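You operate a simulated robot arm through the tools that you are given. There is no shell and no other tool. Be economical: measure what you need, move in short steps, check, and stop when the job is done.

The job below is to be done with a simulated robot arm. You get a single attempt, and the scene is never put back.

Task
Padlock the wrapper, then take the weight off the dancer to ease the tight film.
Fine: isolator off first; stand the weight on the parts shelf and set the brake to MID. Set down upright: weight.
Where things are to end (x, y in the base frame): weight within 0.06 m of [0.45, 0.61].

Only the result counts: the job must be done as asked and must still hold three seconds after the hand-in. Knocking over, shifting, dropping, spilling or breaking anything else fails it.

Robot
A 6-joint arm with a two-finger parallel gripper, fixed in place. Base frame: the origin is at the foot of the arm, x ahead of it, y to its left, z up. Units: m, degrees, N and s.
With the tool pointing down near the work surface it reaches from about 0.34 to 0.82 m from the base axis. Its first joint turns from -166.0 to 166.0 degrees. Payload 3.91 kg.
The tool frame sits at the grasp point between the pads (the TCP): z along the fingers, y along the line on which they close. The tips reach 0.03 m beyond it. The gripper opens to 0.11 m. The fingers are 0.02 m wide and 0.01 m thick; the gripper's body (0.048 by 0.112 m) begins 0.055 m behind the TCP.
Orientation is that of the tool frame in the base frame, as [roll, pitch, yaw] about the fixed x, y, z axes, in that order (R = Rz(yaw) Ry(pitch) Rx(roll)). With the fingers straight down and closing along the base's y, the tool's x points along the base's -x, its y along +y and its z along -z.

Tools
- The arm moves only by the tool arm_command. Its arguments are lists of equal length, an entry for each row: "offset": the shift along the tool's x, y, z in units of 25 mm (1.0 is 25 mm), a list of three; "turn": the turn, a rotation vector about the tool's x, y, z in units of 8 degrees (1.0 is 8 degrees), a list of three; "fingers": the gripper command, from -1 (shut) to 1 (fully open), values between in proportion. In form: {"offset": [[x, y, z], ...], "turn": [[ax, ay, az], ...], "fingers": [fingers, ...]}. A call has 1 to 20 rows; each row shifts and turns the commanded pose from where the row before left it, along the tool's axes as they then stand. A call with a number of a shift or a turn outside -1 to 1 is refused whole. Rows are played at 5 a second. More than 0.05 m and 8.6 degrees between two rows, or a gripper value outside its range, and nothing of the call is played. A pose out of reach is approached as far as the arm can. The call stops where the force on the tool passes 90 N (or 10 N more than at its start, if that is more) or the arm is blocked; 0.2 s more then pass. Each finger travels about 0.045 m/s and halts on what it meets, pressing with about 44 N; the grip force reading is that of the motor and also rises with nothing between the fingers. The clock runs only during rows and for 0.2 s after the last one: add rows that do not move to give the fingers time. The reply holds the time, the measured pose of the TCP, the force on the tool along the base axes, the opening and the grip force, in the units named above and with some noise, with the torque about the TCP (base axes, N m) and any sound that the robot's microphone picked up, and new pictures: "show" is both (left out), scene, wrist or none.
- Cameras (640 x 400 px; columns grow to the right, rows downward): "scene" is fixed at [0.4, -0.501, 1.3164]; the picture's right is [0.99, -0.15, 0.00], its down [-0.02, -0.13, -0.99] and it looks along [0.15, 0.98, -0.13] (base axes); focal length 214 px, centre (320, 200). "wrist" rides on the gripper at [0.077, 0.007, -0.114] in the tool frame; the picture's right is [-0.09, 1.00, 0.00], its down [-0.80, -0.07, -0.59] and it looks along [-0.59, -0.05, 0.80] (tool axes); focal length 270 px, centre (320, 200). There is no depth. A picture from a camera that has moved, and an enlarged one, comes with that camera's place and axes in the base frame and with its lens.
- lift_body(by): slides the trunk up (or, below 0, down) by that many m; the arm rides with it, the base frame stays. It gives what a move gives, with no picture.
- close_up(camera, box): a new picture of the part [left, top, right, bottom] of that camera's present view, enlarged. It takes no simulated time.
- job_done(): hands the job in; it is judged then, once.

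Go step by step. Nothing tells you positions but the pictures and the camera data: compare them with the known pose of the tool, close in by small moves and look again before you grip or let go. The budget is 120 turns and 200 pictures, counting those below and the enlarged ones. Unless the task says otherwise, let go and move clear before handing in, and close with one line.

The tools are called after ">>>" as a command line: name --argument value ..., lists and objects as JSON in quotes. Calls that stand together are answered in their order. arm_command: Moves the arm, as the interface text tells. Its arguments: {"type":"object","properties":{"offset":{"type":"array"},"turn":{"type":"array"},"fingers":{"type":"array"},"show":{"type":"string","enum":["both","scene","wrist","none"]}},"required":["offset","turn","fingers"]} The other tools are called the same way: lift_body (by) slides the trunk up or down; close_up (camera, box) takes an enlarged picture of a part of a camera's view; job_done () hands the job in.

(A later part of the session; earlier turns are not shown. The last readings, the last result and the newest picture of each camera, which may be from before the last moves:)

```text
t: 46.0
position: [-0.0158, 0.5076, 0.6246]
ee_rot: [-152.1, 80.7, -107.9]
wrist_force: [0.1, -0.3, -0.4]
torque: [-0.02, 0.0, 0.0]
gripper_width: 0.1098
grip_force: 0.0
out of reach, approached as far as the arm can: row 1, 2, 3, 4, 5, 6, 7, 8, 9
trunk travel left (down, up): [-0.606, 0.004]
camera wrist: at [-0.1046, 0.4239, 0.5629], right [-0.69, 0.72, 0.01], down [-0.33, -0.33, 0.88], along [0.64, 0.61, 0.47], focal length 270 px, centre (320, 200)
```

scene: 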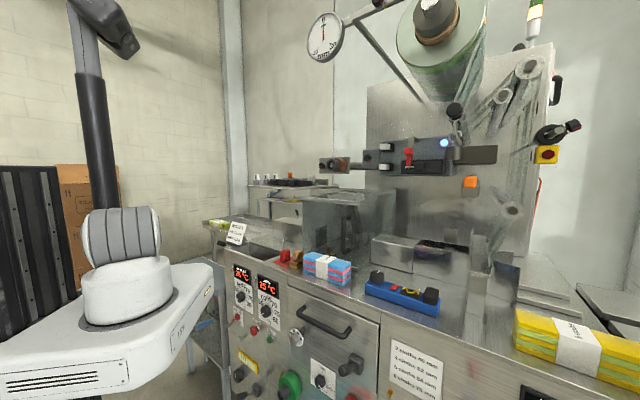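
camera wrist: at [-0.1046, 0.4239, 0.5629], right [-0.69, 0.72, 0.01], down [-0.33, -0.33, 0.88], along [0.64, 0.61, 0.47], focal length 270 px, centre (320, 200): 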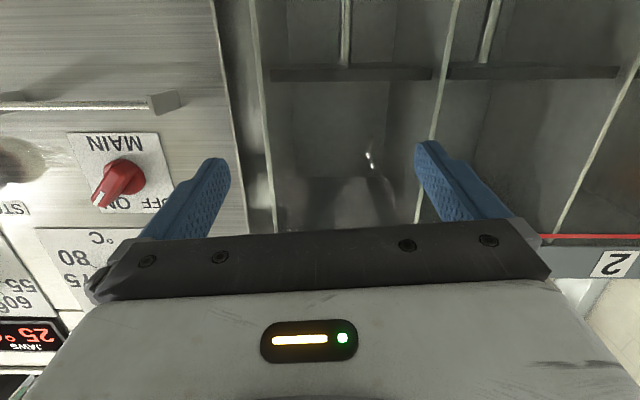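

The hand is now nearly horizontal in front of the cabinet. I slide right to face the MAIN knob, levelling the hand.

>>> arm_command --offset '[[-0.08, -0.86, -0.165], [-0.08, -0.86, -0.165], [-0.08, -0.86, -0.165], [-0.08, -0.86, -0.165], [-0.08, -0.86, -0.165], [-0.08, -0.86, -0.165], [-0.08, -0.86, -0.165], [-0.08, -0.86, -0.165]]' --turn '[[0, -0.125, 0.07], [0, -0.125, 0.07], [0, -0.125, 0.07], [0, -0.125, 0.07], [0, -0.125, 0.07], [0, -0.125, 0.07], [0, -0.125, 0.07], [0, -0.125, 0.07]]' --fingers '[1, 1, 1, 1, 1, 1, 1, 1]'

```text
t: 47.8
position: [-0.0052, 0.5093, 0.5974]
ee_rot: [-178.8, 89.7, -134.7]
wrist_force: [-0.1, -0.5, -0.7]
torque: [0.0, 0.01, 0.01]
gripper_width: 0.1104
grip_force: 0.1
out of reach, approached as far as the arm can: row 1, 2, 3, 4, 5, 6, 7, 8
trunk travel left (down, up): [-0.606, 0.004]
camera wrist: at [-0.0904, 0.4346, 0.52], right [-0.69, 0.72, 0.09], down [-0.38, -0.46, 0.8], along [0.62, 0.52, 0.59], focal length 270 px, centre (320, 200)
```

scene: 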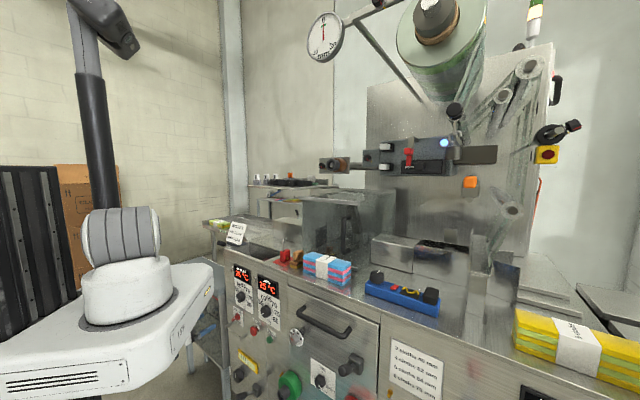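
wrist: 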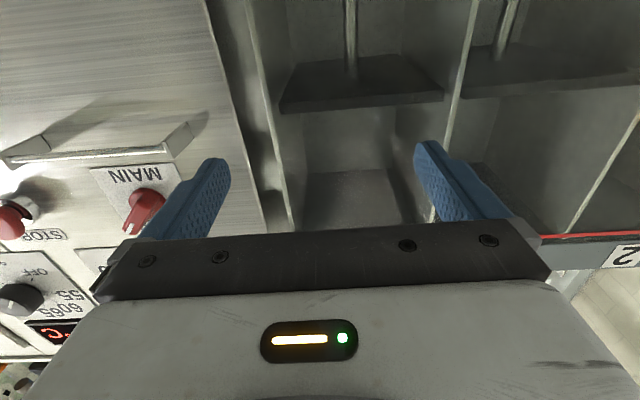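

Orientation is right, but the fully horizontal pose is beyond the wrist's reach here. Pitching the fingers down by about 30° should free it.

>>> arm_command --offset '[[0, 0, 0], [0, 0, 0], [0, 0, 0], [0, 0, 0], [0, 0, 0]]' --turn '[[0, 0.95, 0], [0, 0.95, 0], [0, 0.95, 0], [0, 0.95, 0], [0, 0, 0]]' --fingers '[1, 1, 1, 1, 1]'

```text
t: 49.0
position: [-0.0188, 0.5339, 0.5842]
ee_rot: [-179.5, 59.3, -135.8]
wrist_force: [-0.3, 0.5, 1.5]
torque: [0.0, -0.03, -0.04]
gripper_width: 0.1101
grip_force: 0.1
out of reach, approached as far as the arm can: row 1, 2, 3
trunk travel left (down, up): [-0.606, 0.004]
camera wrist: at [-0.1213, 0.4435, 0.5752], right [-0.66, 0.75, 0.07], down [-0.03, -0.12, 0.99], along [0.75, 0.65, 0.1], focal length 270 px, centre (320, 200)
```

scene: 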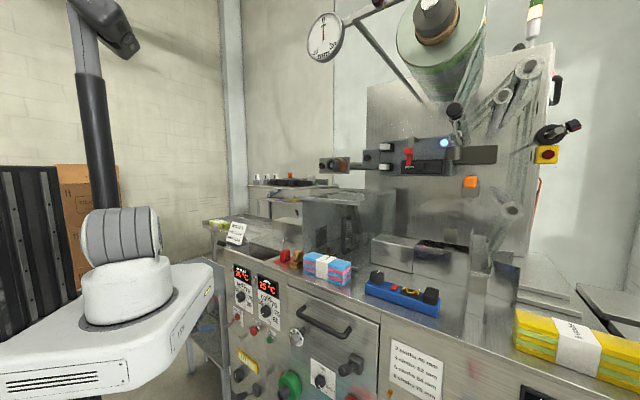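
wrist: 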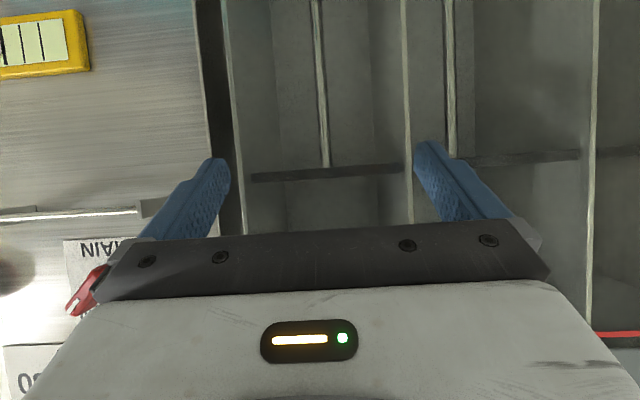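

Reachable here. I slide right along the panel and see how far it goes.

>>> arm_command --offset '[[-0.4, -0.8, -0.5], [-0.4, -0.8, -0.5], [-0.4, -0.8, -0.5], [-0.3, -0.8, -0.3], [0, -0.8, 0], [0, -0.8, 0]]' --turn '[[0, 0, 0], [0, 0, 0], [0, 0, 0], [0, 0, 0], [0, 0, 0], [0, 0, 0]]' --fingers '[1, 1, 1, 1, 1, 1]' --show "none"

```text
t: 50.4
position: [-0.0072, 0.5437, 0.6031]
ee_rot: [-179.3, 59.1, -135.4]
wrist_force: [0.8, 1.4, -0.1]
torque: [0.04, -0.02, 0.02]
gripper_width: 0.1103
grip_force: 0.1
out of reach, approached as far as the arm can: row 1, 2, 3, 4, 5, 6
trunk travel left (down, up): [-0.606, 0.004]
```

The inner reach limit prevents a head-on approach at the knob. Instead I'll approach obliquely from the left, with closed fingers pushing the knob's tail end, so the wrist stays at sufficient radius. First I yaw the hand.

>>> arm_command --offset '[[0, 0, -0.3], [0, 0, -0.3], [0, 0, -0.3], [0, 0, -0.3], [0, 0, 0], [0, 0, 0]]' --turn '[[0.717, 0.1, 0.425], [0.717, 0.1, 0.425], [0.717, 0.1, 0.425], [0.717, 0.1, 0.425], [0.717, 0.1, 0.425], [0.717, 0.1, 0.425]]' --fingers '[0.5, 0, -0.5, -1, -1, -1]'

```text
t: 51.8
position: [-0.0289, 0.53, 0.6186]
ee_rot: [-177.2, 54.6, -173.7]
wrist_force: [0.5, -0.3, 0.3]
torque: [0.02, -0.01, -0.03]
gripper_width: 0.0
grip_force: 9.8
trunk travel left (down, up): [-0.606, 0.004]
camera wrist: at [-0.1657, 0.5277, 0.6204], right [-0.02, 1.0, 0.04], down [-0.02, -0.04, 1.0], along [1.0, 0.02, 0.02], focal length 270 px, centre (320, 200)
```

scene: 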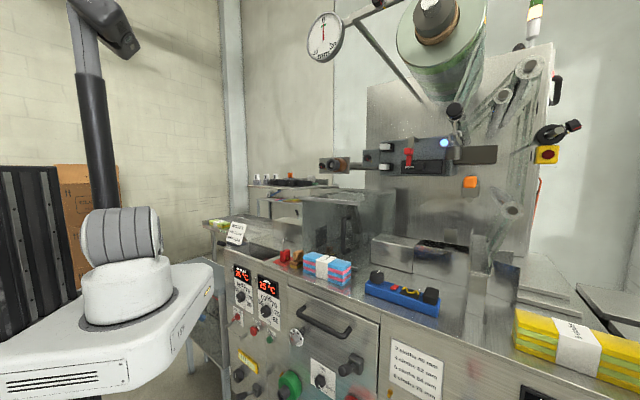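
wrist: 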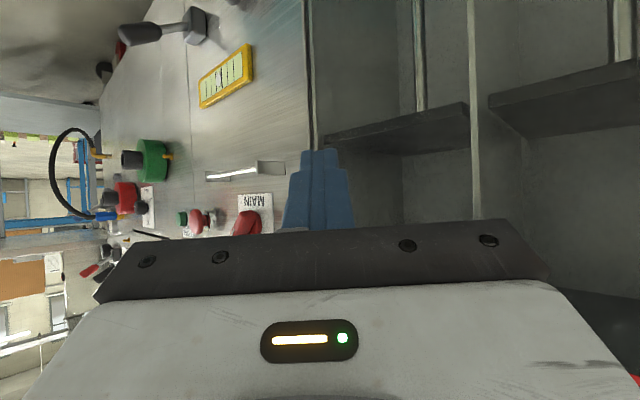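

Reachable and clear. Now I move the closed fingertips to just up-left of the knob, short of the panel.

>>> arm_command --offset '[[-0.785, -0.68, 0.235], [-0.785, -0.68, 0.235], [-0.785, -0.68, 0.235], [-0.785, -0.68, 0.235], [-0.785, -0.68, 0.235], [-0.785, -0.68, 0.235]]' --turn '[[0, 0, 0], [0, 0, 0], [0, 0, 0], [0, 0, 0], [0, 0, 0], [0, 0, 0]]' --fingers '[-1, -1, -1, -1, -1, -1]'

>>> close_up --camera "scene" --box '[210, 290, 270, 345]'

>>> close_up --camera "wrist" --box '[220, 110, 400, 240]'

```text
t: 53.2
position: [0.0722, 0.4483, 0.6974]
ee_rot: [-176.4, 54.7, -173.1]
wrist_force: [0.1, -0.2, -0.6]
torque: [0.02, 0.02, -0.02]
gripper_width: 0.0
grip_force: 37.6
out of reach, approached as far as the arm can: row 6
trunk travel left (down, up): [-0.606, 0.004]
camera wrist: at [-0.0647, 0.4465, 0.7002], right [-0.02, 1.0, 0.04], down [-0.02, -0.04, 1.0], along [1.0, 0.02, 0.02], focal length 270 px, centre (320, 200)
```

scene: 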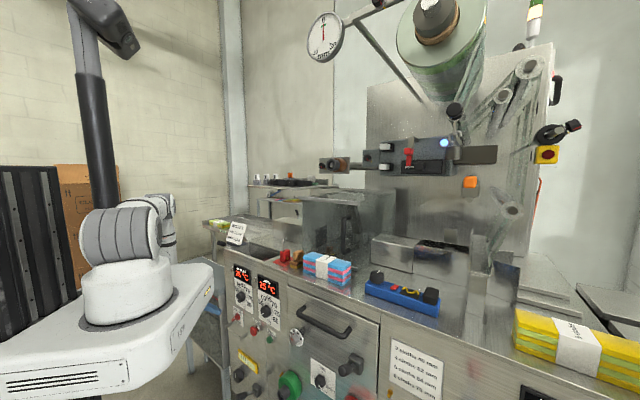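
wrist: 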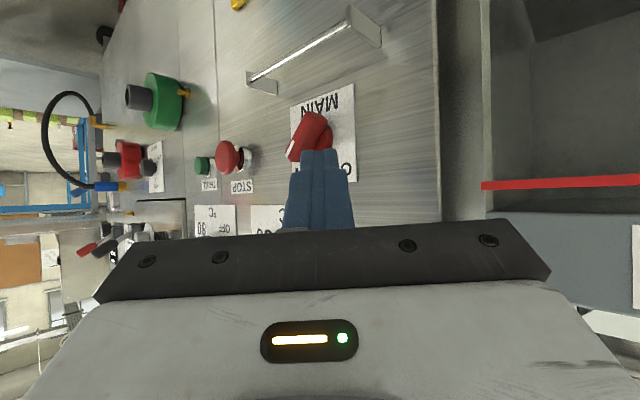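

```text
7.27 times, centred on (240, 318) of scene
camera zoom: at [0.4, -0.501, 1.3164], right [0.99, -0.15, 0.0], down [-0.02, -0.13, -0.99], along [0.15, 0.98, -0.13], focal length 1560 px, centre (902, -654)
```

zoom: 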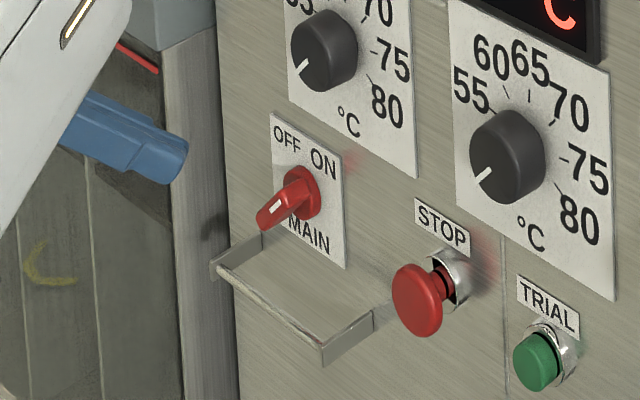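

```text
3.08 times, centred on (310, 175) of wrist
camera zoom: at [-0.0647, 0.4465, 0.7002], right [-0.02, 1.0, 0.04], down [-0.02, -0.04, 1.0], along [1.0, 0.02, 0.02], focal length 832 px, centre (351, 277)
```

zoom: 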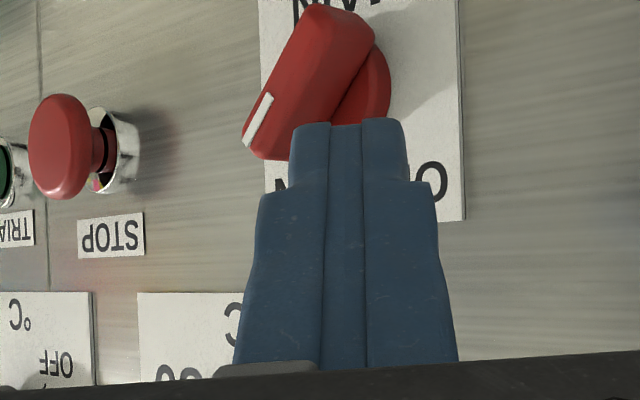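

The fingertips sit left of the knob as planned. I advance to beside the knob's tail, at grip depth.

>>> arm_command --offset '[[-0.23, 0.18, 0.59], [-0.23, 0.18, 0.59], [0, 0, 0]]' --turn '[[0, 0, 0], [0, 0, 0], [0, 0, 0]]' --fingers '[-1, -1, -1]' --show "none"

>>> close_up --camera "scene" --box '[210, 290, 270, 345]'

>>> close_up --camera "wrist" --box '[220, 110, 400, 240]'

```text
t: 54.0
position: [0.1011, 0.4596, 0.6896]
ee_rot: [-177.0, 54.8, -173.5]
wrist_force: [0.2, 0.3, -0.4]
torque: [0.0, 0.0, -0.02]
gripper_width: 0.0
grip_force: 37.0
trunk travel left (down, up): [-0.606, 0.004]
```

```text
7.27 times, centred on (240, 318) of scene
camera zoom: at [0.4, -0.501, 1.3164], right [0.99, -0.15, 0.0], down [-0.02, -0.13, -0.99], along [0.15, 0.98, -0.13], focal length 1560 px, centre (902, -654)
```

zoom: 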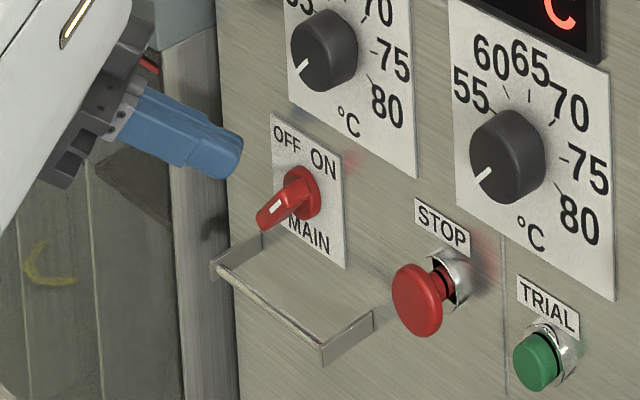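

```text
3.08 times, centred on (310, 175) of wrist
camera zoom: at [-0.0357, 0.4583, 0.6914], right [-0.02, 1.0, 0.04], down [-0.02, -0.04, 1.0], along [1.0, 0.02, 0.02], focal length 832 px, centre (351, 277)
```

zoom: 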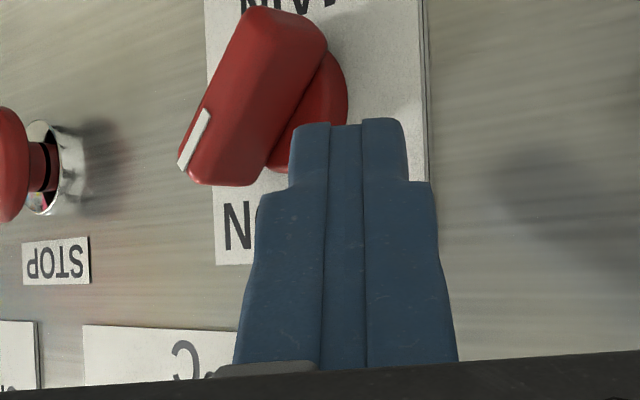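

Fingers are beside the knob at the right depth. I push the tail down and right in small steps along the arc.

>>> arm_command --offset '[[0.35, -0.13, 0.41], [0.34, -0.22, 0.5], [0.17, -0.23, 0.39], [0, 0, 0]]' --turn '[[0, 0, 0], [0, 0, 0], [0, 0, 0], [0, 0, 0]]' --fingers '[-1, -1, -1, -1]' --show "none"

>>> close_up --camera "scene" --box '[210, 290, 270, 345]'

>>> close_up --camera "wrist" --box '[220, 110, 400, 240]'

```text
t: 55.0
position: [0.1116, 0.4582, 0.6515]
ee_rot: [-176.6, 54.8, -173.3]
wrist_force: [-1.5, 1.1, 1.6]
torque: [-0.03, 0.02, 0.0]
gripper_width: 0.0
grip_force: 37.8
out of reach, approached as far as the arm can: row 2, 3
trunk travel left (down, up): [-0.606, 0.004]
```

```text
7.27 times, centred on (240, 318) of scene
camera zoom: at [0.4, -0.501, 1.3164], right [0.99, -0.15, 0.0], down [-0.02, -0.13, -0.99], along [0.15, 0.98, -0.13], focal length 1560 px, centre (902, -654)
```

zoom: 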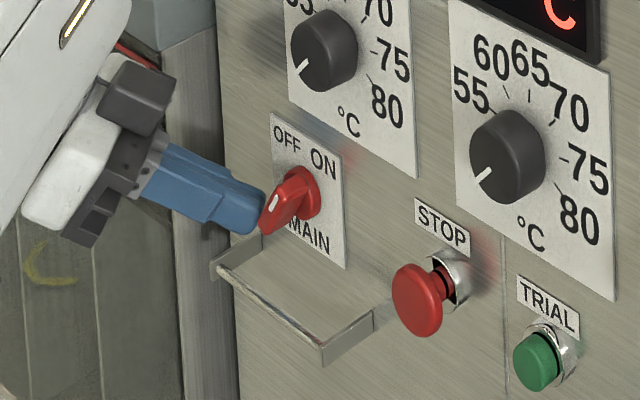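

```text
3.08 times, centred on (310, 175) of wrist
camera zoom: at [-0.0237, 0.4566, 0.6535], right [-0.02, 1.0, 0.04], down [-0.02, -0.04, 1.0], along [1.0, 0.02, 0.02], focal length 832 px, centre (351, 277)
```

zoom: 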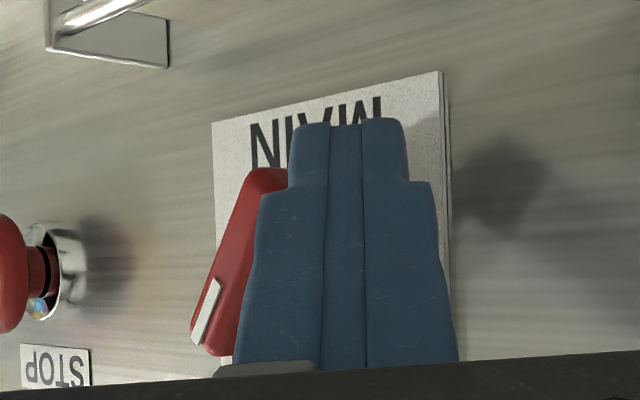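

The knob has started turning; reach limits the sideways push, so I yaw the hand clockwise while pushing right.

>>> arm_command --offset '[[-0.08, -0.22, 0.2], [-0.08, -0.22, 0.2], [-0.08, -0.22, 0.2], [0, 0, 0]]' --turn '[[0.41, 0.013, 0.29], [0.41, 0.013, 0.29], [0.41, 0.013, 0.29], [0, 0, 0]]' --fingers '[-1, -1, -1, -1]' --show "none"

>>> close_up --camera "scene" --box '[210, 290, 270, 345]'

>>> close_up --camera "wrist" --box '[220, 110, 400, 240]'

```text
t: 56.0
position: [0.1271, 0.4431, 0.6496]
ee_rot: [-177.3, 54.9, 174.2]
wrist_force: [-3.2, 6.2, -0.7]
torque: [0.05, 0.08, 0.11]
gripper_width: 0.0
grip_force: 37.8
trunk travel left (down, up): [-0.606, 0.004]
```

```text
7.27 times, centred on (240, 318) of scene
camera zoom: at [0.4, -0.501, 1.3164], right [0.99, -0.15, 0.0], down [-0.02, -0.13, -0.99], along [0.15, 0.98, -0.13], focal length 1560 px, centre (902, -654)
```

zoom: 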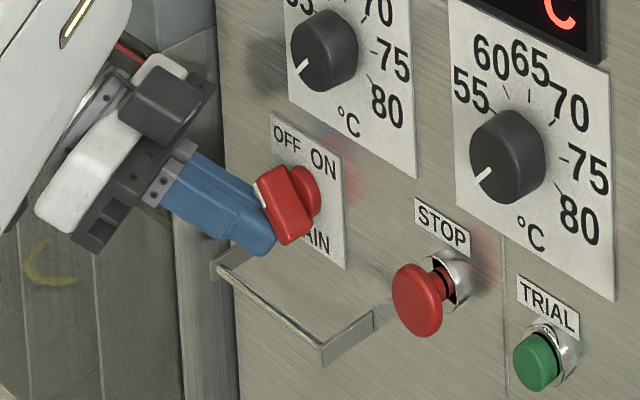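

```text
3.08 times, centred on (310, 175) of wrist
camera zoom: at [-0.006, 0.4702, 0.6511], right [0.19, 0.98, 0.05], down [-0.03, -0.04, 1.0], along [0.98, -0.19, 0.02], focal length 832 px, centre (351, 277)
```

zoom: 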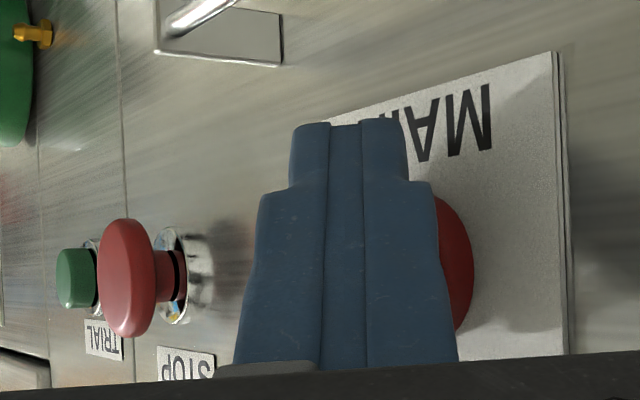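

The pointer has swung to the upper left. A small extra push, then back away and check.

>>> arm_command --offset '[[-0.15, -0.2, 0.21], [0, 0, 0]]' --turn '[[0, 0, 0], [0, 0, 0]]' --fingers '[-1, -1]' --show "none"

>>> arm_command --offset '[[0.1, -0.2, -0.7], [0.1, 0, -1], [0, 0.3, -1]]' --turn '[[0, 0, 0], [0, 0, 0], [0, 0, 0]]' --fingers '[-1, -1, -1]' --show "none"

>>> close_up --camera "scene" --box '[210, 290, 270, 345]'

>>> close_up --camera "wrist" --box '[200, 80, 440, 240]'

```text
t: 56.6
position: [0.128, 0.4428, 0.6483]
ee_rot: [-177.9, 54.6, 174.2]
wrist_force: [-51.6, 33.7, -4.0]
torque: [0.36, 0.54, 0.22]
gripper_width: 0.0
grip_force: 37.3
trunk travel left (down, up): [-0.606, 0.004]
```

```text
t: 57.4
position: [0.0777, 0.4459, 0.6819]
ee_rot: [-177.1, 54.9, 174.3]
wrist_force: [0.2, -0.2, -0.5]
torque: [0.02, 0.03, -0.01]
gripper_width: 0.0
grip_force: 37.5
trunk travel left (down, up): [-0.606, 0.004]
```

```text
7.27 times, centred on (240, 318) of scene
camera zoom: at [0.4, -0.501, 1.3164], right [0.99, -0.15, 0.0], down [-0.02, -0.13, -0.99], along [0.15, 0.98, -0.13], focal length 1560 px, centre (902, -654)
```

zoom: 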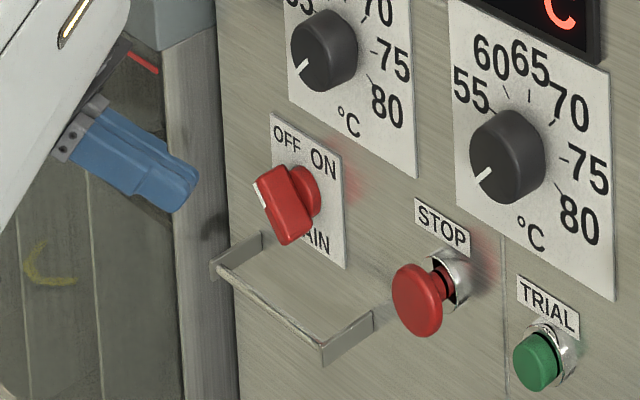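

```text
2.50 times, centred on (320, 160) of wrist
camera zoom: at [-0.0567, 0.4735, 0.6841], right [0.19, 0.98, 0.04], down [-0.03, -0.04, 1.0], along [0.98, -0.19, 0.02], focal length 676 px, centre (320, 300)
```

zoom: 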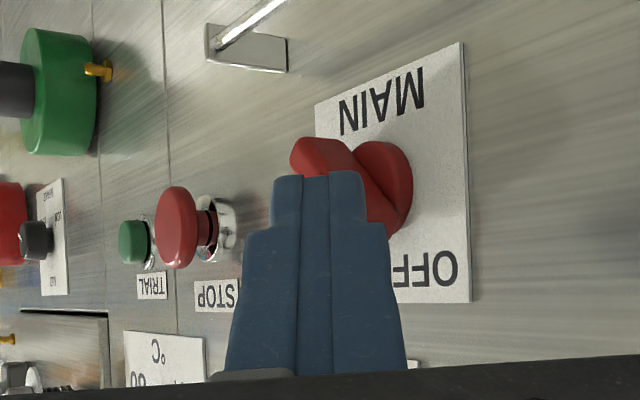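

The knob is against its OFF stop, with the pointer on OFF. Next is the padlock: I retreat, straighten the hand to vertical, then climb.

>>> arm_command --offset '[[0.34, 0.35, -0.83], [0.34, 0.35, -0.83], [0.34, 0.35, -0.83], [0.34, 0.35, -0.83], [0, 0, 0], [0, 0, 0], [0, 0, 0], [0, 0, 0], [0, 0, 0], [0, 0, 0], [0, 0, 0], [0, 0, 0], [0, 0, 0], [0, 0, 0], [0, 0, 0], [0, 0, 0], [0, 0, 0], [0, 0, 0]]' --turn '[[0, 0, 0], [0, 0, 0], [0, 0, 0], [0, 0, 0], [0, 0.98, 0], [0, 0.98, 0], [0, 0.98, 0], [0, 0.98, 0], [0, 0.98, 0], [0, 0.98, 0], [0, 0.98, 0], [0, 0, -0.93], [0, 0, -0.93], [0, 0, -0.93], [0, 0, -0.93], [0, 0, -0.93], [0, 0, -0.93], [0, 0, -0.93]]' --fingers '[-1, -1, -1, -1, -1, -1, -1, -1, -1, -1, -1, -1, -1, -1, -1, -1, -1, -1]' --show "none"

```text
t: 61.2
position: [-0.0042, 0.4946, 0.7036]
ee_rot: [-179.1, -1.3, -135.6]
wrist_force: [0.1, -0.3, -0.3]
torque: [-0.03, 0.0, -0.01]
gripper_width: 0.0003
grip_force: 37.3
trunk travel left (down, up): [-0.606, 0.004]
```

>>> arm_command --offset '[[0, 0, -1], [0, 0, -1], [0, 0, -1], [0, 0, -1], [0, 0, -1], [0, 0, -1], [0, 0, -1], [0, 0, -1], [0, 0, -1], [0, 0, -1], [0, 0, -1], [0, 0, -1], [0, 0, -1], [0, 0, -1], [0, 0, -1], [0, 0, -1], [0, 0, -1], [0, 0, -1], [0, 0, -1], [0, 0, -1]]' --turn '[[0, 0, 0], [0, 0, 0], [0, 0, 0], [0, 0, 0], [0, 0, 0], [0, 0, 0], [0, 0, 0], [0, 0, 0], [0, 0, 0], [0, 0, 0], [0, 0, 0], [0, 0, 0], [0, 0, 0], [0, 0, 0], [0, 0, 0], [0, 0, 0], [0, 0, 0], [0, 0, 0], [0, 0, 0], [0, 0, 0]]' --fingers '[-1, -1, -1, -1, -1, -1, -1, -1, -1, -1, -1, -1, -1, -1, -1, -1, -1, -1, -1, -1]' --show "none"

>>> arm_command --offset '[[0, 0, -1], [0, 0, -1], [0, 0, -1], [0, 0, -1], [0, 0, -1], [0, 0, -1], [0, 0, -1], [0, 0, -1]]' --turn '[[0, 0, 0], [0, 0, 0], [0, 0, 0], [0, 0, 0], [0, 0, 0], [0, 0, 0], [0, 0, 0], [0, 0, 0]]' --fingers '[0, 0.3, 0.3, 0.3, 0.3, 0.3, 0.3, 0.3]' --show "none"

>>> lift_body --by -0.3

```text
t: 65.4
position: [-0.0023, 0.5083, 1.2031]
ee_rot: [-179.1, -1.3, -135.9]
wrist_force: [-0.1, 0.5, 0.1]
torque: [0.03, 0.0, 0.0]
gripper_width: 0.0
grip_force: 37.6
trunk travel left (down, up): [-0.606, 0.004]
```

```text
t: 67.2
position: [-0.0034, 0.5115, 1.4028]
ee_rot: [-179.1, -1.3, -135.8]
wrist_force: [0.7, 0.2, 0.2]
torque: [-0.03, 0.01, 0.03]
gripper_width: 0.0716
grip_force: 0.0
trunk travel left (down, up): [-0.606, 0.004]
```

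```text
t: 70.2
position: [-0.0038, 0.5118, 1.1022]
ee_rot: [-179.1, -1.3, -135.8]
wrist_force: [0.4, 0.7, 0.0]
torque: [0.01, -0.02, 0.01]
gripper_width: 0.0715
grip_force: 0.0
trunk travel left (down, up): [-0.306, 0.304]
```

>>> arm_command --offset '[[-0.11, -0.97, -0.12], [-0.11, -0.97, -0.12], [-0.11, -0.97, -0.12], [-0.11, -0.97, -0.12], [-0.11, -0.97, -0.12], [-0.11, -0.97, -0.12], [-0.11, -0.97, -0.12], [-0.11, -0.97, -0.12], [-0.11, -0.97, -0.12], [-0.11, -0.97, -0.12], [-0.11, -0.97, -0.12], [-0.11, -0.97, -0.12], [-0.11, -0.97, -0.12], [-0.11, -0.97, -0.12], [-0.11, -0.97, -0.12], [-0.11, -0.97, -0.12], [-0.11, -0.97, -0.12]]' --turn '[[0, 0, 0], [0, 0, 0], [0, 0, 0], [0, 0, 0], [0, 0, 0], [0, 0, 0], [0, 0, 0], [0, 0, 0], [0, 0, 0], [0, 0, 0], [0, 0, 0], [0, 0, 0], [0, 0, 0], [0, -1, 0], [0, -1, 0], [0, -1, 0], [0, -1, 0]]' --fingers '[0.3, 0.3, 0.3, 0.3, 0.3, 0.3, 0.3, 0.3, 0.3, 0.3, 0.3, 0.3, 0.3, 0.3, 0.3, 0.3, 0.3]' --show "none"

>>> close_up --camera "wrist" --box '[200, 50, 440, 210]'

```text
t: 73.8
position: [0.3166, 0.2487, 1.1592]
ee_rot: [-178.9, 30.8, -135.3]
wrist_force: [-0.2, 0.1, 0.4]
torque: [0.01, 0.04, -0.01]
gripper_width: 0.0714
grip_force: 0.0
trunk travel left (down, up): [-0.306, 0.304]
```

```text
2.50 times, centred on (320, 130) of wrist
camera zoom: at [0.2232, 0.1684, 1.2178], right [-0.64, 0.77, 0.03], down [0.31, 0.23, 0.92], along [0.7, 0.6, -0.39], focal length 676 px, centre (320, 375)
```

zoom: 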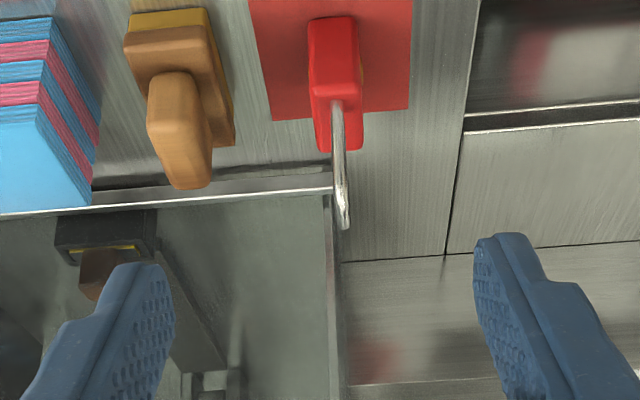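

The padlock is where I computed it, aligned with the hand. I descend along the fingers most of the way and look again.

>>> arm_command --offset '[[0.04, 0.03, 1], [0.04, 0.03, 1], [0.04, 0.03, 1], [0.04, 0.03, 1], [0.04, 0.02, 1]]' --turn '[[0, 0, 0], [0, 0, 0], [0, 0, 0], [0, 0, 0], [0, 0, 0]]' --fingers '[0.3, 0.3, 0.3, 0.3, 0.3]' --show "none"

>>> close_up --camera "wrist" --box '[200, 80, 440, 230]'

>>> close_up --camera "scene" --box '[260, 220, 330, 275]'

```text
t: 75.0
position: [0.3586, 0.2928, 1.0512]
ee_rot: [-178.9, 30.8, -135.4]
wrist_force: [0.4, -0.2, -0.6]
torque: [-0.01, -0.03, -0.01]
gripper_width: 0.0718
grip_force: 0.1
trunk travel left (down, up): [-0.306, 0.304]
```

```text
2.67 times, centred on (320, 155) of wrist
camera zoom: at [0.2649, 0.2119, 1.1087], right [-0.64, 0.77, 0.03], down [0.31, 0.23, 0.92], along [0.7, 0.6, -0.39], focal length 721 px, centre (320, 320)
```

zoom: 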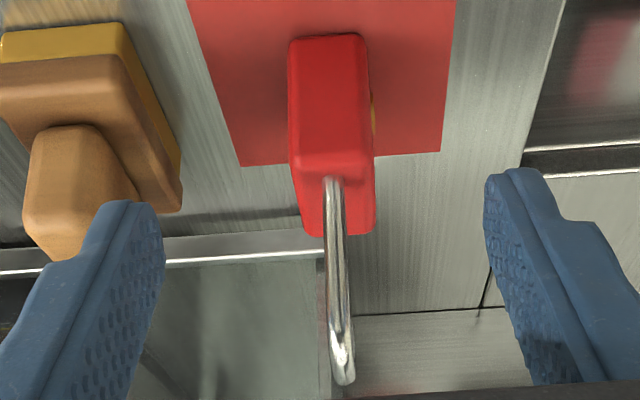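

```text
7.27 times, centred on (295, 248) of scene
camera zoom: at [0.4, -0.501, 1.3164], right [0.99, -0.15, 0.0], down [-0.02, -0.13, -0.99], along [0.15, 0.98, -0.13], focal length 1560 px, centre (502, -146)
```

zoom: 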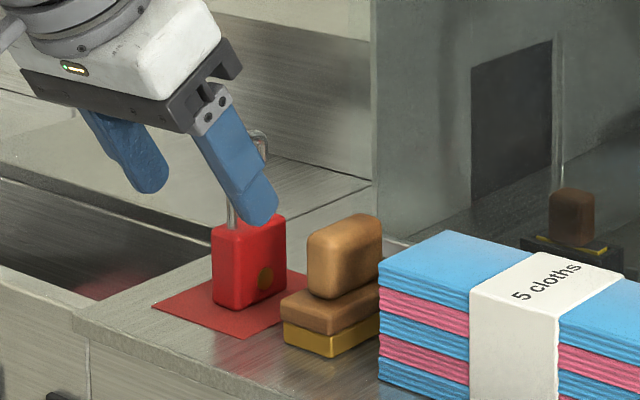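

Centred on the body with room on both sides. I go down the last 6 cm with a narrower opening.

>>> arm_command --offset '[[0.03, 0, 0.8], [0.03, 0, 0.8], [0.02, 0, 0.7], [0, 0, 0]]' --turn '[[0, 0, 0], [0, 0, 0], [0, 0, 0], [0, 0, 0]]' --fingers '[-0.1, -0.1, -0.1, -0.1]' --show "none"

>>> close_up --camera "wrist" --box '[200, 80, 440, 230]'

>>> close_up --camera "scene" --box '[260, 220, 330, 275]'

```text
t: 76.0
position: [0.3787, 0.3122, 0.9987]
ee_rot: [-178.9, 30.8, -135.3]
wrist_force: [0.0, -0.5, -0.7]
torque: [-0.01, -0.02, 0.03]
gripper_width: 0.0494
grip_force: 0.1
trunk travel left (down, up): [-0.306, 0.304]
```

```text
2.67 times, centred on (320, 155) of wrist
camera zoom: at [0.2847, 0.2314, 1.0575], right [-0.64, 0.77, 0.03], down [0.32, 0.23, 0.92], along [0.7, 0.6, -0.39], focal length 721 px, centre (320, 320)
```

zoom: 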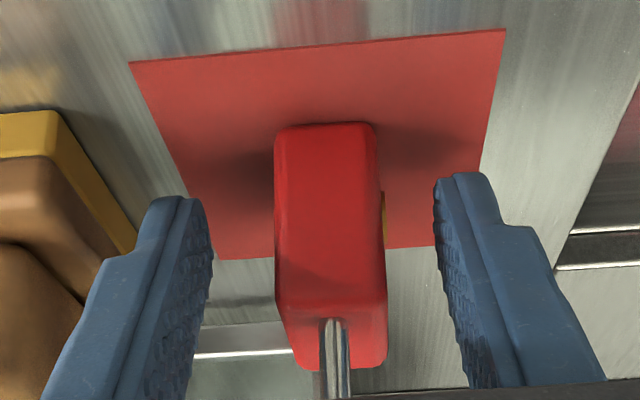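

```text
7.27 times, centred on (295, 248) of scene
camera zoom: at [0.4, -0.501, 1.3164], right [0.99, -0.15, 0.0], down [-0.02, -0.13, -0.99], along [0.15, 0.98, -0.13], focal length 1560 px, centre (502, -146)
```

zoom: 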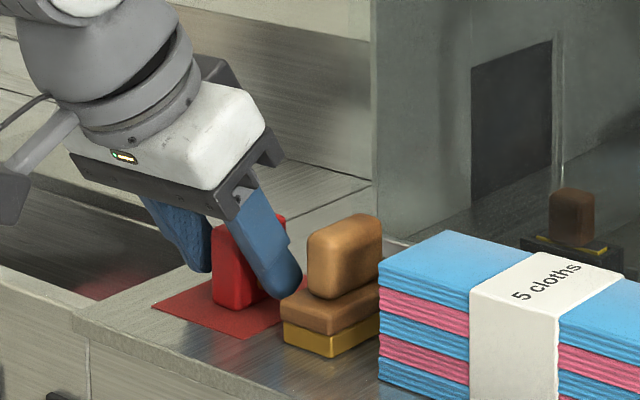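

>>> arm_command --offset '[[0, 0, 0], [0, 0, 0], [0, 0, 0], [0, 0, 0]]' --turn '[[0, 0, 0], [0, 0, 0], [0, 0, 0], [0, 0, 0]]' --fingers '[-1, -1, -1, -1]' --show "none"

>>> arm_command --offset '[[-0.5, 0, -0.87], [-0.5, 0, -0.87], [-0.5, 0, -0.87], [-0.5, 0, -0.87], [-0.5, 0, -0.87], [-0.5, 0, -0.87]]' --turn '[[0, 0, 0], [0, 0, 0], [0, 0, 0], [0, 0, 0], [0, 0, 0], [0, 0, 0]]' --fingers '[-1, -1, -1, -1, -1, -1]'

>>> close_up --camera "scene" --box '[240, 180, 330, 275]'

```text
t: 77.0
position: [0.3775, 0.3119, 1.0001]
ee_rot: [-178.8, 30.6, -135.3]
wrist_force: [0.3, -0.1, 1.4]
torque: [0.04, 0.02, -0.01]
gripper_width: 0.0215
grip_force: 43.4
trunk travel left (down, up): [-0.306, 0.304]
```

```text
t: 78.4
position: [0.3735, 0.3112, 1.1499]
ee_rot: [-178.9, 30.6, -135.3]
wrist_force: [0.6, -0.6, -1.3]
torque: [-0.01, 0.02, 0.03]
gripper_width: 0.0214
grip_force: 44.0
trunk travel left (down, up): [-0.306, 0.304]
camera wrist: at [0.2801, 0.2304, 1.2087], right [-0.64, 0.77, 0.03], down [0.32, 0.23, 0.92], along [0.7, 0.6, -0.39], focal length 270 px, centre (320, 200)
```

scene: 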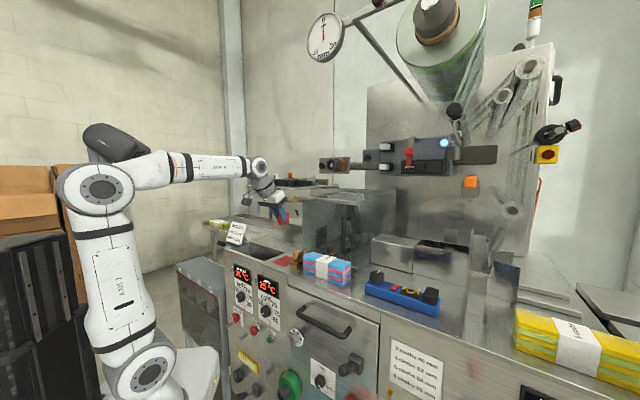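
wrist: 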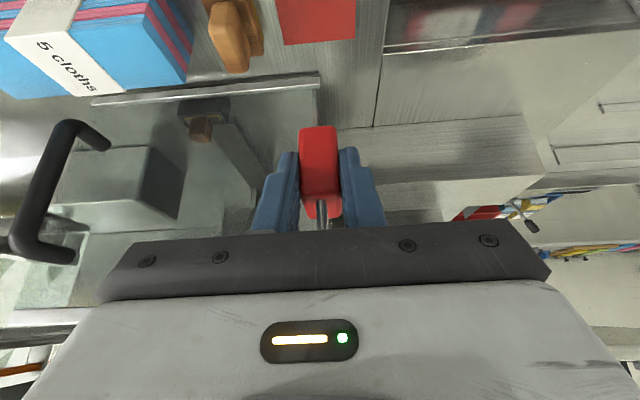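

```text
4.21 times, centred on (285, 228) of scene
camera zoom: at [0.4, -0.501, 1.3164], right [0.99, -0.15, 0.0], down [-0.02, -0.13, -0.99], along [0.15, 0.98, -0.13], focal length 903 px, centre (467, 84)
```

zoom: 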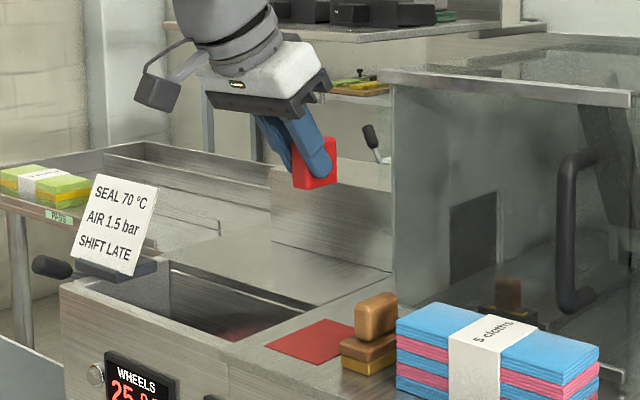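

The padlock is held firmly and clear of the counter. I carry it left in front of the panel and yaw the hand so the wrist keeps its reach.

>>> arm_command --offset '[[0.4, 0.955, -0.237], [0.4, 0.955, -0.237], [0.4, 0.955, -0.237], [0.4, 0.955, -0.237], [0.4, 0.955, -0.237], [0.4, 0.955, -0.237], [0.4, 0.955, -0.237], [0.4, 0.955, -0.237], [0.4, 0.955, -0.237], [0.4, 0.955, -0.237], [0.4, 0.955, -0.237], [0.4, 0.955, -0.237], [0.4, 0.955, -0.237], [0, 0, 0], [0, 0, 0], [0, 0, 0], [0, 0, 0], [0, 0, 0], [0, 0, 0]]' --turn '[[0, 0, 0], [0, 0, 0], [0, 0, 0], [0, 0, 0], [0, 0, 0], [0, 0, 0], [0, 0, 0], [0, 0, 0], [0, 0, 0], [0, 0, 0], [0, 0, 0], [0, 0, 0], [0, 0, 0], [0.433, 0.013, 0.73], [0.433, 0.013, 0.73], [0.433, 0.013, 0.73], [0.433, 0.013, 0.73], [0.433, 0.013, 0.73], [0.433, 0.013, 0.73]]' --fingers '[-1, -1, -1, -1, -1, -1, -1, -1, -1, -1, -1, -1, -1, -1, -1, -1, -1, -1, -1]' --show "none"

>>> lift_body --by -0.3

>>> arm_command --offset '[[0, 0, 0]]' --turn '[[0, 0, 0]]' --fingers '[-1]'

```text
t: 81.7
position: [0.1021, 0.3758, 1.1696]
ee_rot: [177.1, 31.5, -158.6]
wrist_force: [-0.4, 0.1, -1.2]
torque: [-0.02, 0.02, 0.0]
gripper_width: 0.0212
grip_force: 44.0
trunk travel left (down, up): [-0.306, 0.304]
stopped in row 16: the arm was blocked; the commanded pose is now the measured one
```

```text
t: 84.7
position: [0.1015, 0.3772, 0.8671]
ee_rot: [177.3, 31.6, -158.3]
wrist_force: [0.7, 0.0, -0.9]
torque: [-0.02, 0.03, -0.02]
gripper_width: 0.0216
grip_force: 43.5
trunk travel left (down, up): [-0.006, 0.604]
```

```text
t: 85.1
position: [0.1011, 0.3771, 0.8678]
ee_rot: [177.3, 31.5, -158.4]
wrist_force: [-0.1, -0.4, -1.1]
torque: [-0.02, 0.02, -0.02]
gripper_width: 0.0214
grip_force: 43.7
trunk travel left (down, up): [-0.006, 0.604]
camera wrist: at [-0.0149, 0.3326, 0.9242], right [-0.32, 0.94, 0.09], down [0.38, 0.05, 0.92], along [0.87, 0.33, -0.38], focal length 270 px, centre (320, 200)
```

scene: 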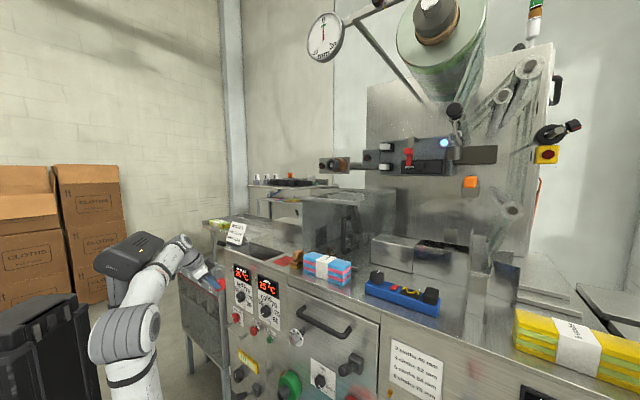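
wrist: 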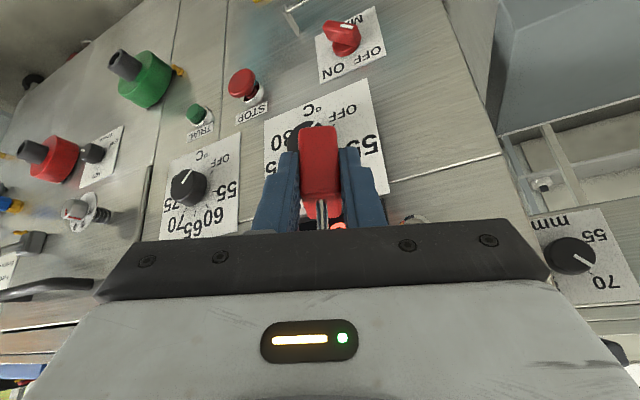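

I move outward to unfold the arm, finish the yaw and level the roll.

>>> arm_command --offset '[[0.17, 0.98, -0.05], [0.17, 0.98, -0.05], [0.17, 0.98, -0.05], [0, 0, 0], [0, 0, 0], [0, 0, 0]]' --turn '[[0, 0, 0], [0, 0, 0], [0, 0, 0], [0.49, -0.02, 0.53], [0.49, -0.02, 0.53], [0.49, -0.02, 0.53]]' --fingers '[-1, -1, -1, -1, -1, -1]' --show "none"

```text
t: 85.9
position: [0.1082, 0.3709, 0.8727]
ee_rot: [176.8, 31.6, -163.9]
wrist_force: [0.2, -1.1, -1.7]
torque: [-0.01, 0.04, 0.0]
gripper_width: 0.0217
grip_force: 43.9
trunk travel left (down, up): [-0.006, 0.604]
stopped in row 4: the arm was blocked; the commanded pose is now the measured one
```

Moving left is blocked in this low-trunk pose. I return to the route that worked: raise the trunk, straighten the hand to vertical, move left, and come down with the trunk high.

>>> lift_body --by 0.35

>>> arm_command --offset '[[0, 0, 0], [0, 0, 0], [0, 0, 0], [0, 0, 0]]' --turn '[[0, 0.97, 0], [0, 0.97, 0], [0, 0.97, 0], [0, 0.97, 0]]' --fingers '[-1, -1, -1, -1]' --show "scene"

```text
t: 89.3
position: [0.1063, 0.3731, 1.221]
ee_rot: [176.8, 31.5, -163.8]
wrist_force: [0.1, -0.2, -1.5]
torque: [-0.02, 0.04, 0.01]
gripper_width: 0.0216
grip_force: 44.4
trunk travel left (down, up): [-0.356, 0.254]
```

```text
t: 90.3
position: [0.1064, 0.3732, 1.2262]
ee_rot: [176.9, 0.7, -162.0]
wrist_force: [-0.7, 0.2, -1.3]
torque: [0.02, 0.02, 0.02]
gripper_width: 0.0214
grip_force: 43.6
trunk travel left (down, up): [-0.356, 0.254]
```

scene: 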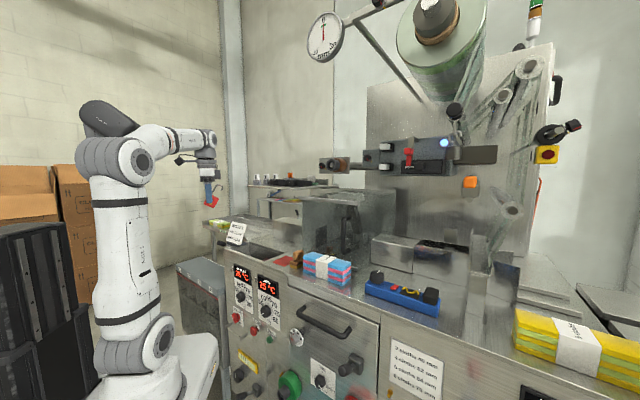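

The elbow does run into the mast behind when leaning back; with the trunk high and the hand further left this is avoided. Continuing along the route.

>>> lift_body --by 0.25

>>> arm_command --offset '[[0.365, 0.91, 0.3], [0.365, 0.91, 0.3], [0.365, 0.91, 0.3], [0.365, 0.91, 0.3], [0.365, 0.91, 0.3], [0.365, 0.91, 0.3], [0.365, 0.91, 0.3], [0, 0, 1], [0, 0, 1], [0, 0, 1], [0, 0, 1], [0, 0, 1], [0, 0, 1], [0, 0, 1], [0, 0, 1], [0, 0, 1], [0, 0, 1], [0, 0, 1], [0, 0, 1], [0, 0, 1]]' --turn '[[0, 0, 0], [0, 0, 0], [0, 0, 0], [0, 0, 0], [0, 0, 0], [0, 0, 0], [0, 0, 0], [0, 0, 0], [0, 0, 0], [0, 0, 0], [0, 0, 0], [0, 0, 0], [0, 0, 0], [0, 0, 0], [0, 0, 0], [0, 0, 0], [0, 0, 0], [0, 0, 0], [0, 0, 0], [0, 0, 0]]' --fingers '[-1, -1, -1, -1, -1, -1, -1, -1, -1, -1, -1, -1, -1, -1, -1, -1, -1, -1, -1, -1]' --show "none"

>>> arm_command --offset '[[0, 0, 1], [0, 0, 1], [0, 0, 1], [0, 0, 1], [0, 0, 1], [0, 0, 1], [0, 0, 1], [0, 0, 1], [0, 0, 1], [0, 0, 1], [0, 0, 1], [0, 0, 1], [0, 0, 1]]' --turn '[[0, 0, 0], [0, 0, 0], [0, 0, 0], [0, 0, 0], [0, 0, 0], [0, 0, 0], [0, 0, 0], [0, 0, 0], [0, 0, 0], [0, 0, 0], [0, 0, 0], [0, 0, 0], [0, 0, 0]]' --fingers '[-1, -1, -1, -1, -1, -1, -1, -1, -1, -1, -1, -1, -1]'

```text
t: 92.9
position: [0.1061, 0.3737, 1.475]
ee_rot: [176.9, 0.7, -162.1]
wrist_force: [0.0, -0.3, -1.4]
torque: [-0.02, 0.02, 0.02]
gripper_width: 0.0216
grip_force: 44.0
trunk travel left (down, up): [-0.606, 0.004]
```

```text
t: 97.1
position: [-0.0032, 0.527, 1.1044]
ee_rot: [177.0, 0.7, -162.0]
wrist_force: [0.1, -0.1, -1.7]
torque: [0.01, 0.0, 0.0]
gripper_width: 0.0212
grip_force: 43.7
trunk travel left (down, up): [-0.606, 0.004]
```

```text
t: 99.9
position: [-0.0063, 0.545, 0.7806]
ee_rot: [176.9, 0.7, -162.1]
wrist_force: [0.1, -0.6, -0.9]
torque: [-0.03, 0.03, -0.02]
gripper_width: 0.0214
grip_force: 43.6
trunk travel left (down, up): [-0.606, 0.004]
camera wrist: at [-0.0803, 0.5226, 0.8934], right [-0.22, 0.97, 0.06], down [0.79, 0.15, 0.6], along [0.58, 0.18, -0.8], focal length 270 px, centre (320, 200)
```

scene: 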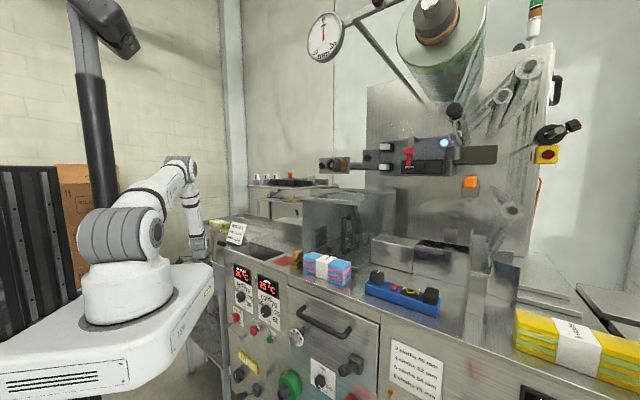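
wrist: 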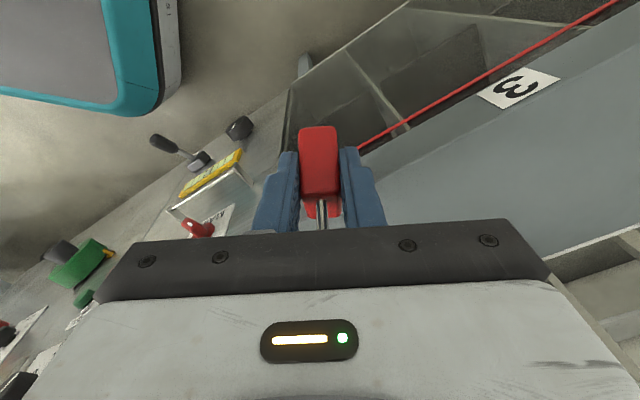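

The lock is intact in the grip but close to the cabinet front; I back off, lower, and set the yaw and roll for the bar.

>>> arm_command --offset '[[0.7, -0.6, 0], [0.5, -0.7, 0], [-0.1, -0.55, 0.9], [-0.1, -0.5, 0.95], [-0.1, -0.5, 0.95], [-0.2, -0.5, 0.95], [-0.2, 0, 0.95]]' --turn '[[0.17, 0, 0], [0.17, 0, 0], [0.17, 0, 0.32], [0, 0, 0.32], [0, 0, 0.32], [0, 0, 0.32], [0, 0, 0.32]]' --fingers '[-1, -1, -1, -1, -1, -1, -1]' --show "wrist"

```text
t: 101.5
position: [0.0053, 0.4562, 0.6619]
ee_rot: [-179.2, 0.8, -174.9]
wrist_force: [0.1, -0.6, -1.6]
torque: [-0.02, 0.03, 0.03]
gripper_width: 0.0214
grip_force: 44.2
trunk travel left (down, up): [-0.606, 0.004]
camera wrist: at [-0.0719, 0.4595, 0.775], right [0.0, 1.0, -0.01], down [0.79, 0.01, 0.61], along [0.61, -0.01, -0.79], focal length 270 px, centre (320, 200)
```

wrist: 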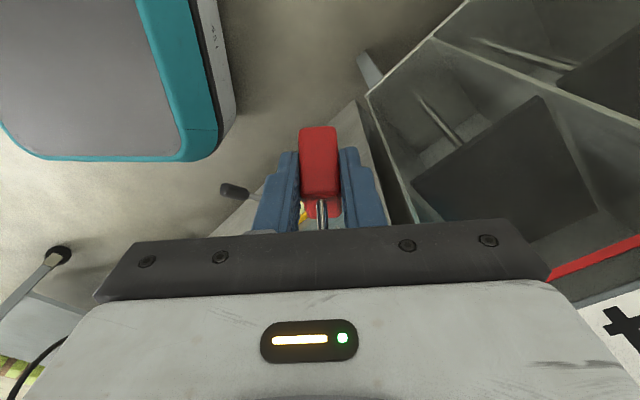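

Good, no limits hit. Now tilt so the lock hangs nearly upright, and lower to entry height.

>>> arm_command --offset '[[0, 0, 0.5], [0, 0, 0.5], [0, 0, 0.5], [0, 0, 0.5]]' --turn '[[0, -0.8, 0], [0, -0.8, 0], [0, -0.8, 0], [0, -0.8, 0]]' --fingers '[-1, -1, -1, -1]' --show "none"

>>> close_up --camera "scene" --box '[205, 290, 275, 350]'

```text
t: 102.5
position: [0.0125, 0.4547, 0.6179]
ee_rot: [-178.5, 23.8, -174.3]
wrist_force: [0.3, -0.2, -0.5]
torque: [0.0, 0.01, 0.03]
gripper_width: 0.0216
grip_force: 43.6
out of reach, approached as far as the arm can: row 1
trunk travel left (down, up): [-0.606, 0.004]
```

```text
6.67 times, centred on (240, 320) of scene
camera zoom: at [0.4, -0.501, 1.3164], right [0.99, -0.15, 0.0], down [-0.02, -0.13, -0.99], along [0.15, 0.98, -0.13], focal length 1430 px, centre (853, -600)
```

zoom: 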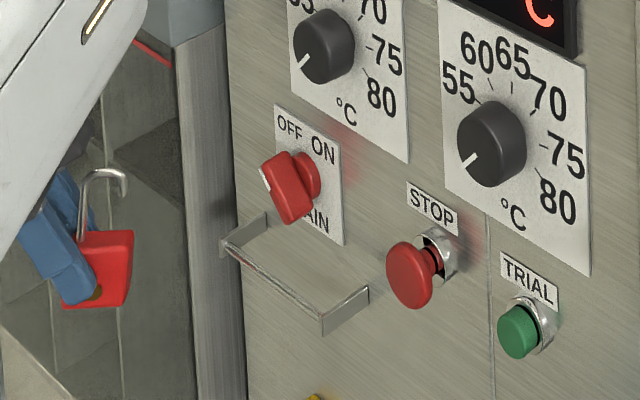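

The lock hangs nicely with its hook toward the bar. I lower to entry height, halfway forward, then check from the scene camera.

>>> arm_command --offset '[[-0.26, -0.08, 0.8], [-0.26, -0.08, 0.8], [-0.26, -0.08, 0.8], [0, 0, 0]]' --turn '[[0, 0, 0], [0, 0, 0], [0, 0, 0], [0, 0, 0]]' --fingers '[-1, -1, -1, -1]' --show "none"

>>> close_up --camera "scene" --box '[215, 300, 265, 345]'

>>> close_up --camera "wrist" --box '[220, 70, 420, 230]'

```text
t: 103.5
position: [0.055, 0.4505, 0.5708]
ee_rot: [-178.3, 23.8, -174.2]
wrist_force: [0.3, -0.8, -0.7]
torque: [0.0, 0.02, 0.0]
gripper_width: 0.0216
grip_force: 44.1
trunk travel left (down, up): [-0.606, 0.004]
```

```text
8.89 times, centred on (240, 322) of scene
camera zoom: at [0.4, -0.501, 1.3164], right [0.99, -0.15, 0.0], down [-0.02, -0.13, -0.99], along [0.15, 0.98, -0.13], focal length 1906 px, centre (1031, -889)
```

zoom: 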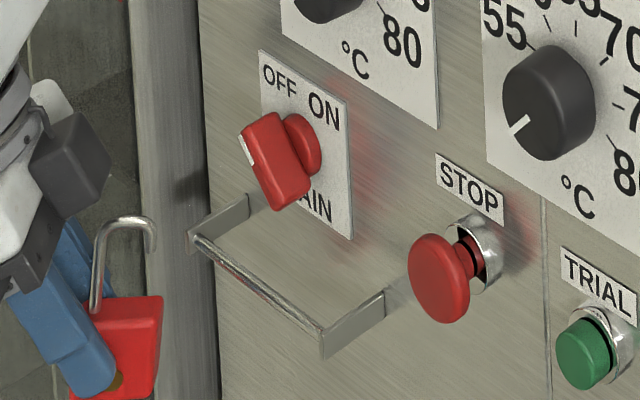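

```text
2.50 times, centred on (320, 150) of wrist
camera zoom: at [-0.0602, 0.4495, 0.6438], right [-0.01, 1.0, 0.01], down [0.5, 0.0, 0.87], along [0.87, 0.01, -0.5], focal length 676 px, centre (320, 325)
```

zoom: 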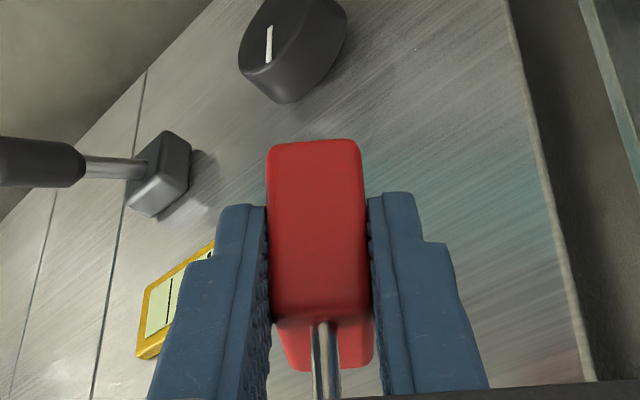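

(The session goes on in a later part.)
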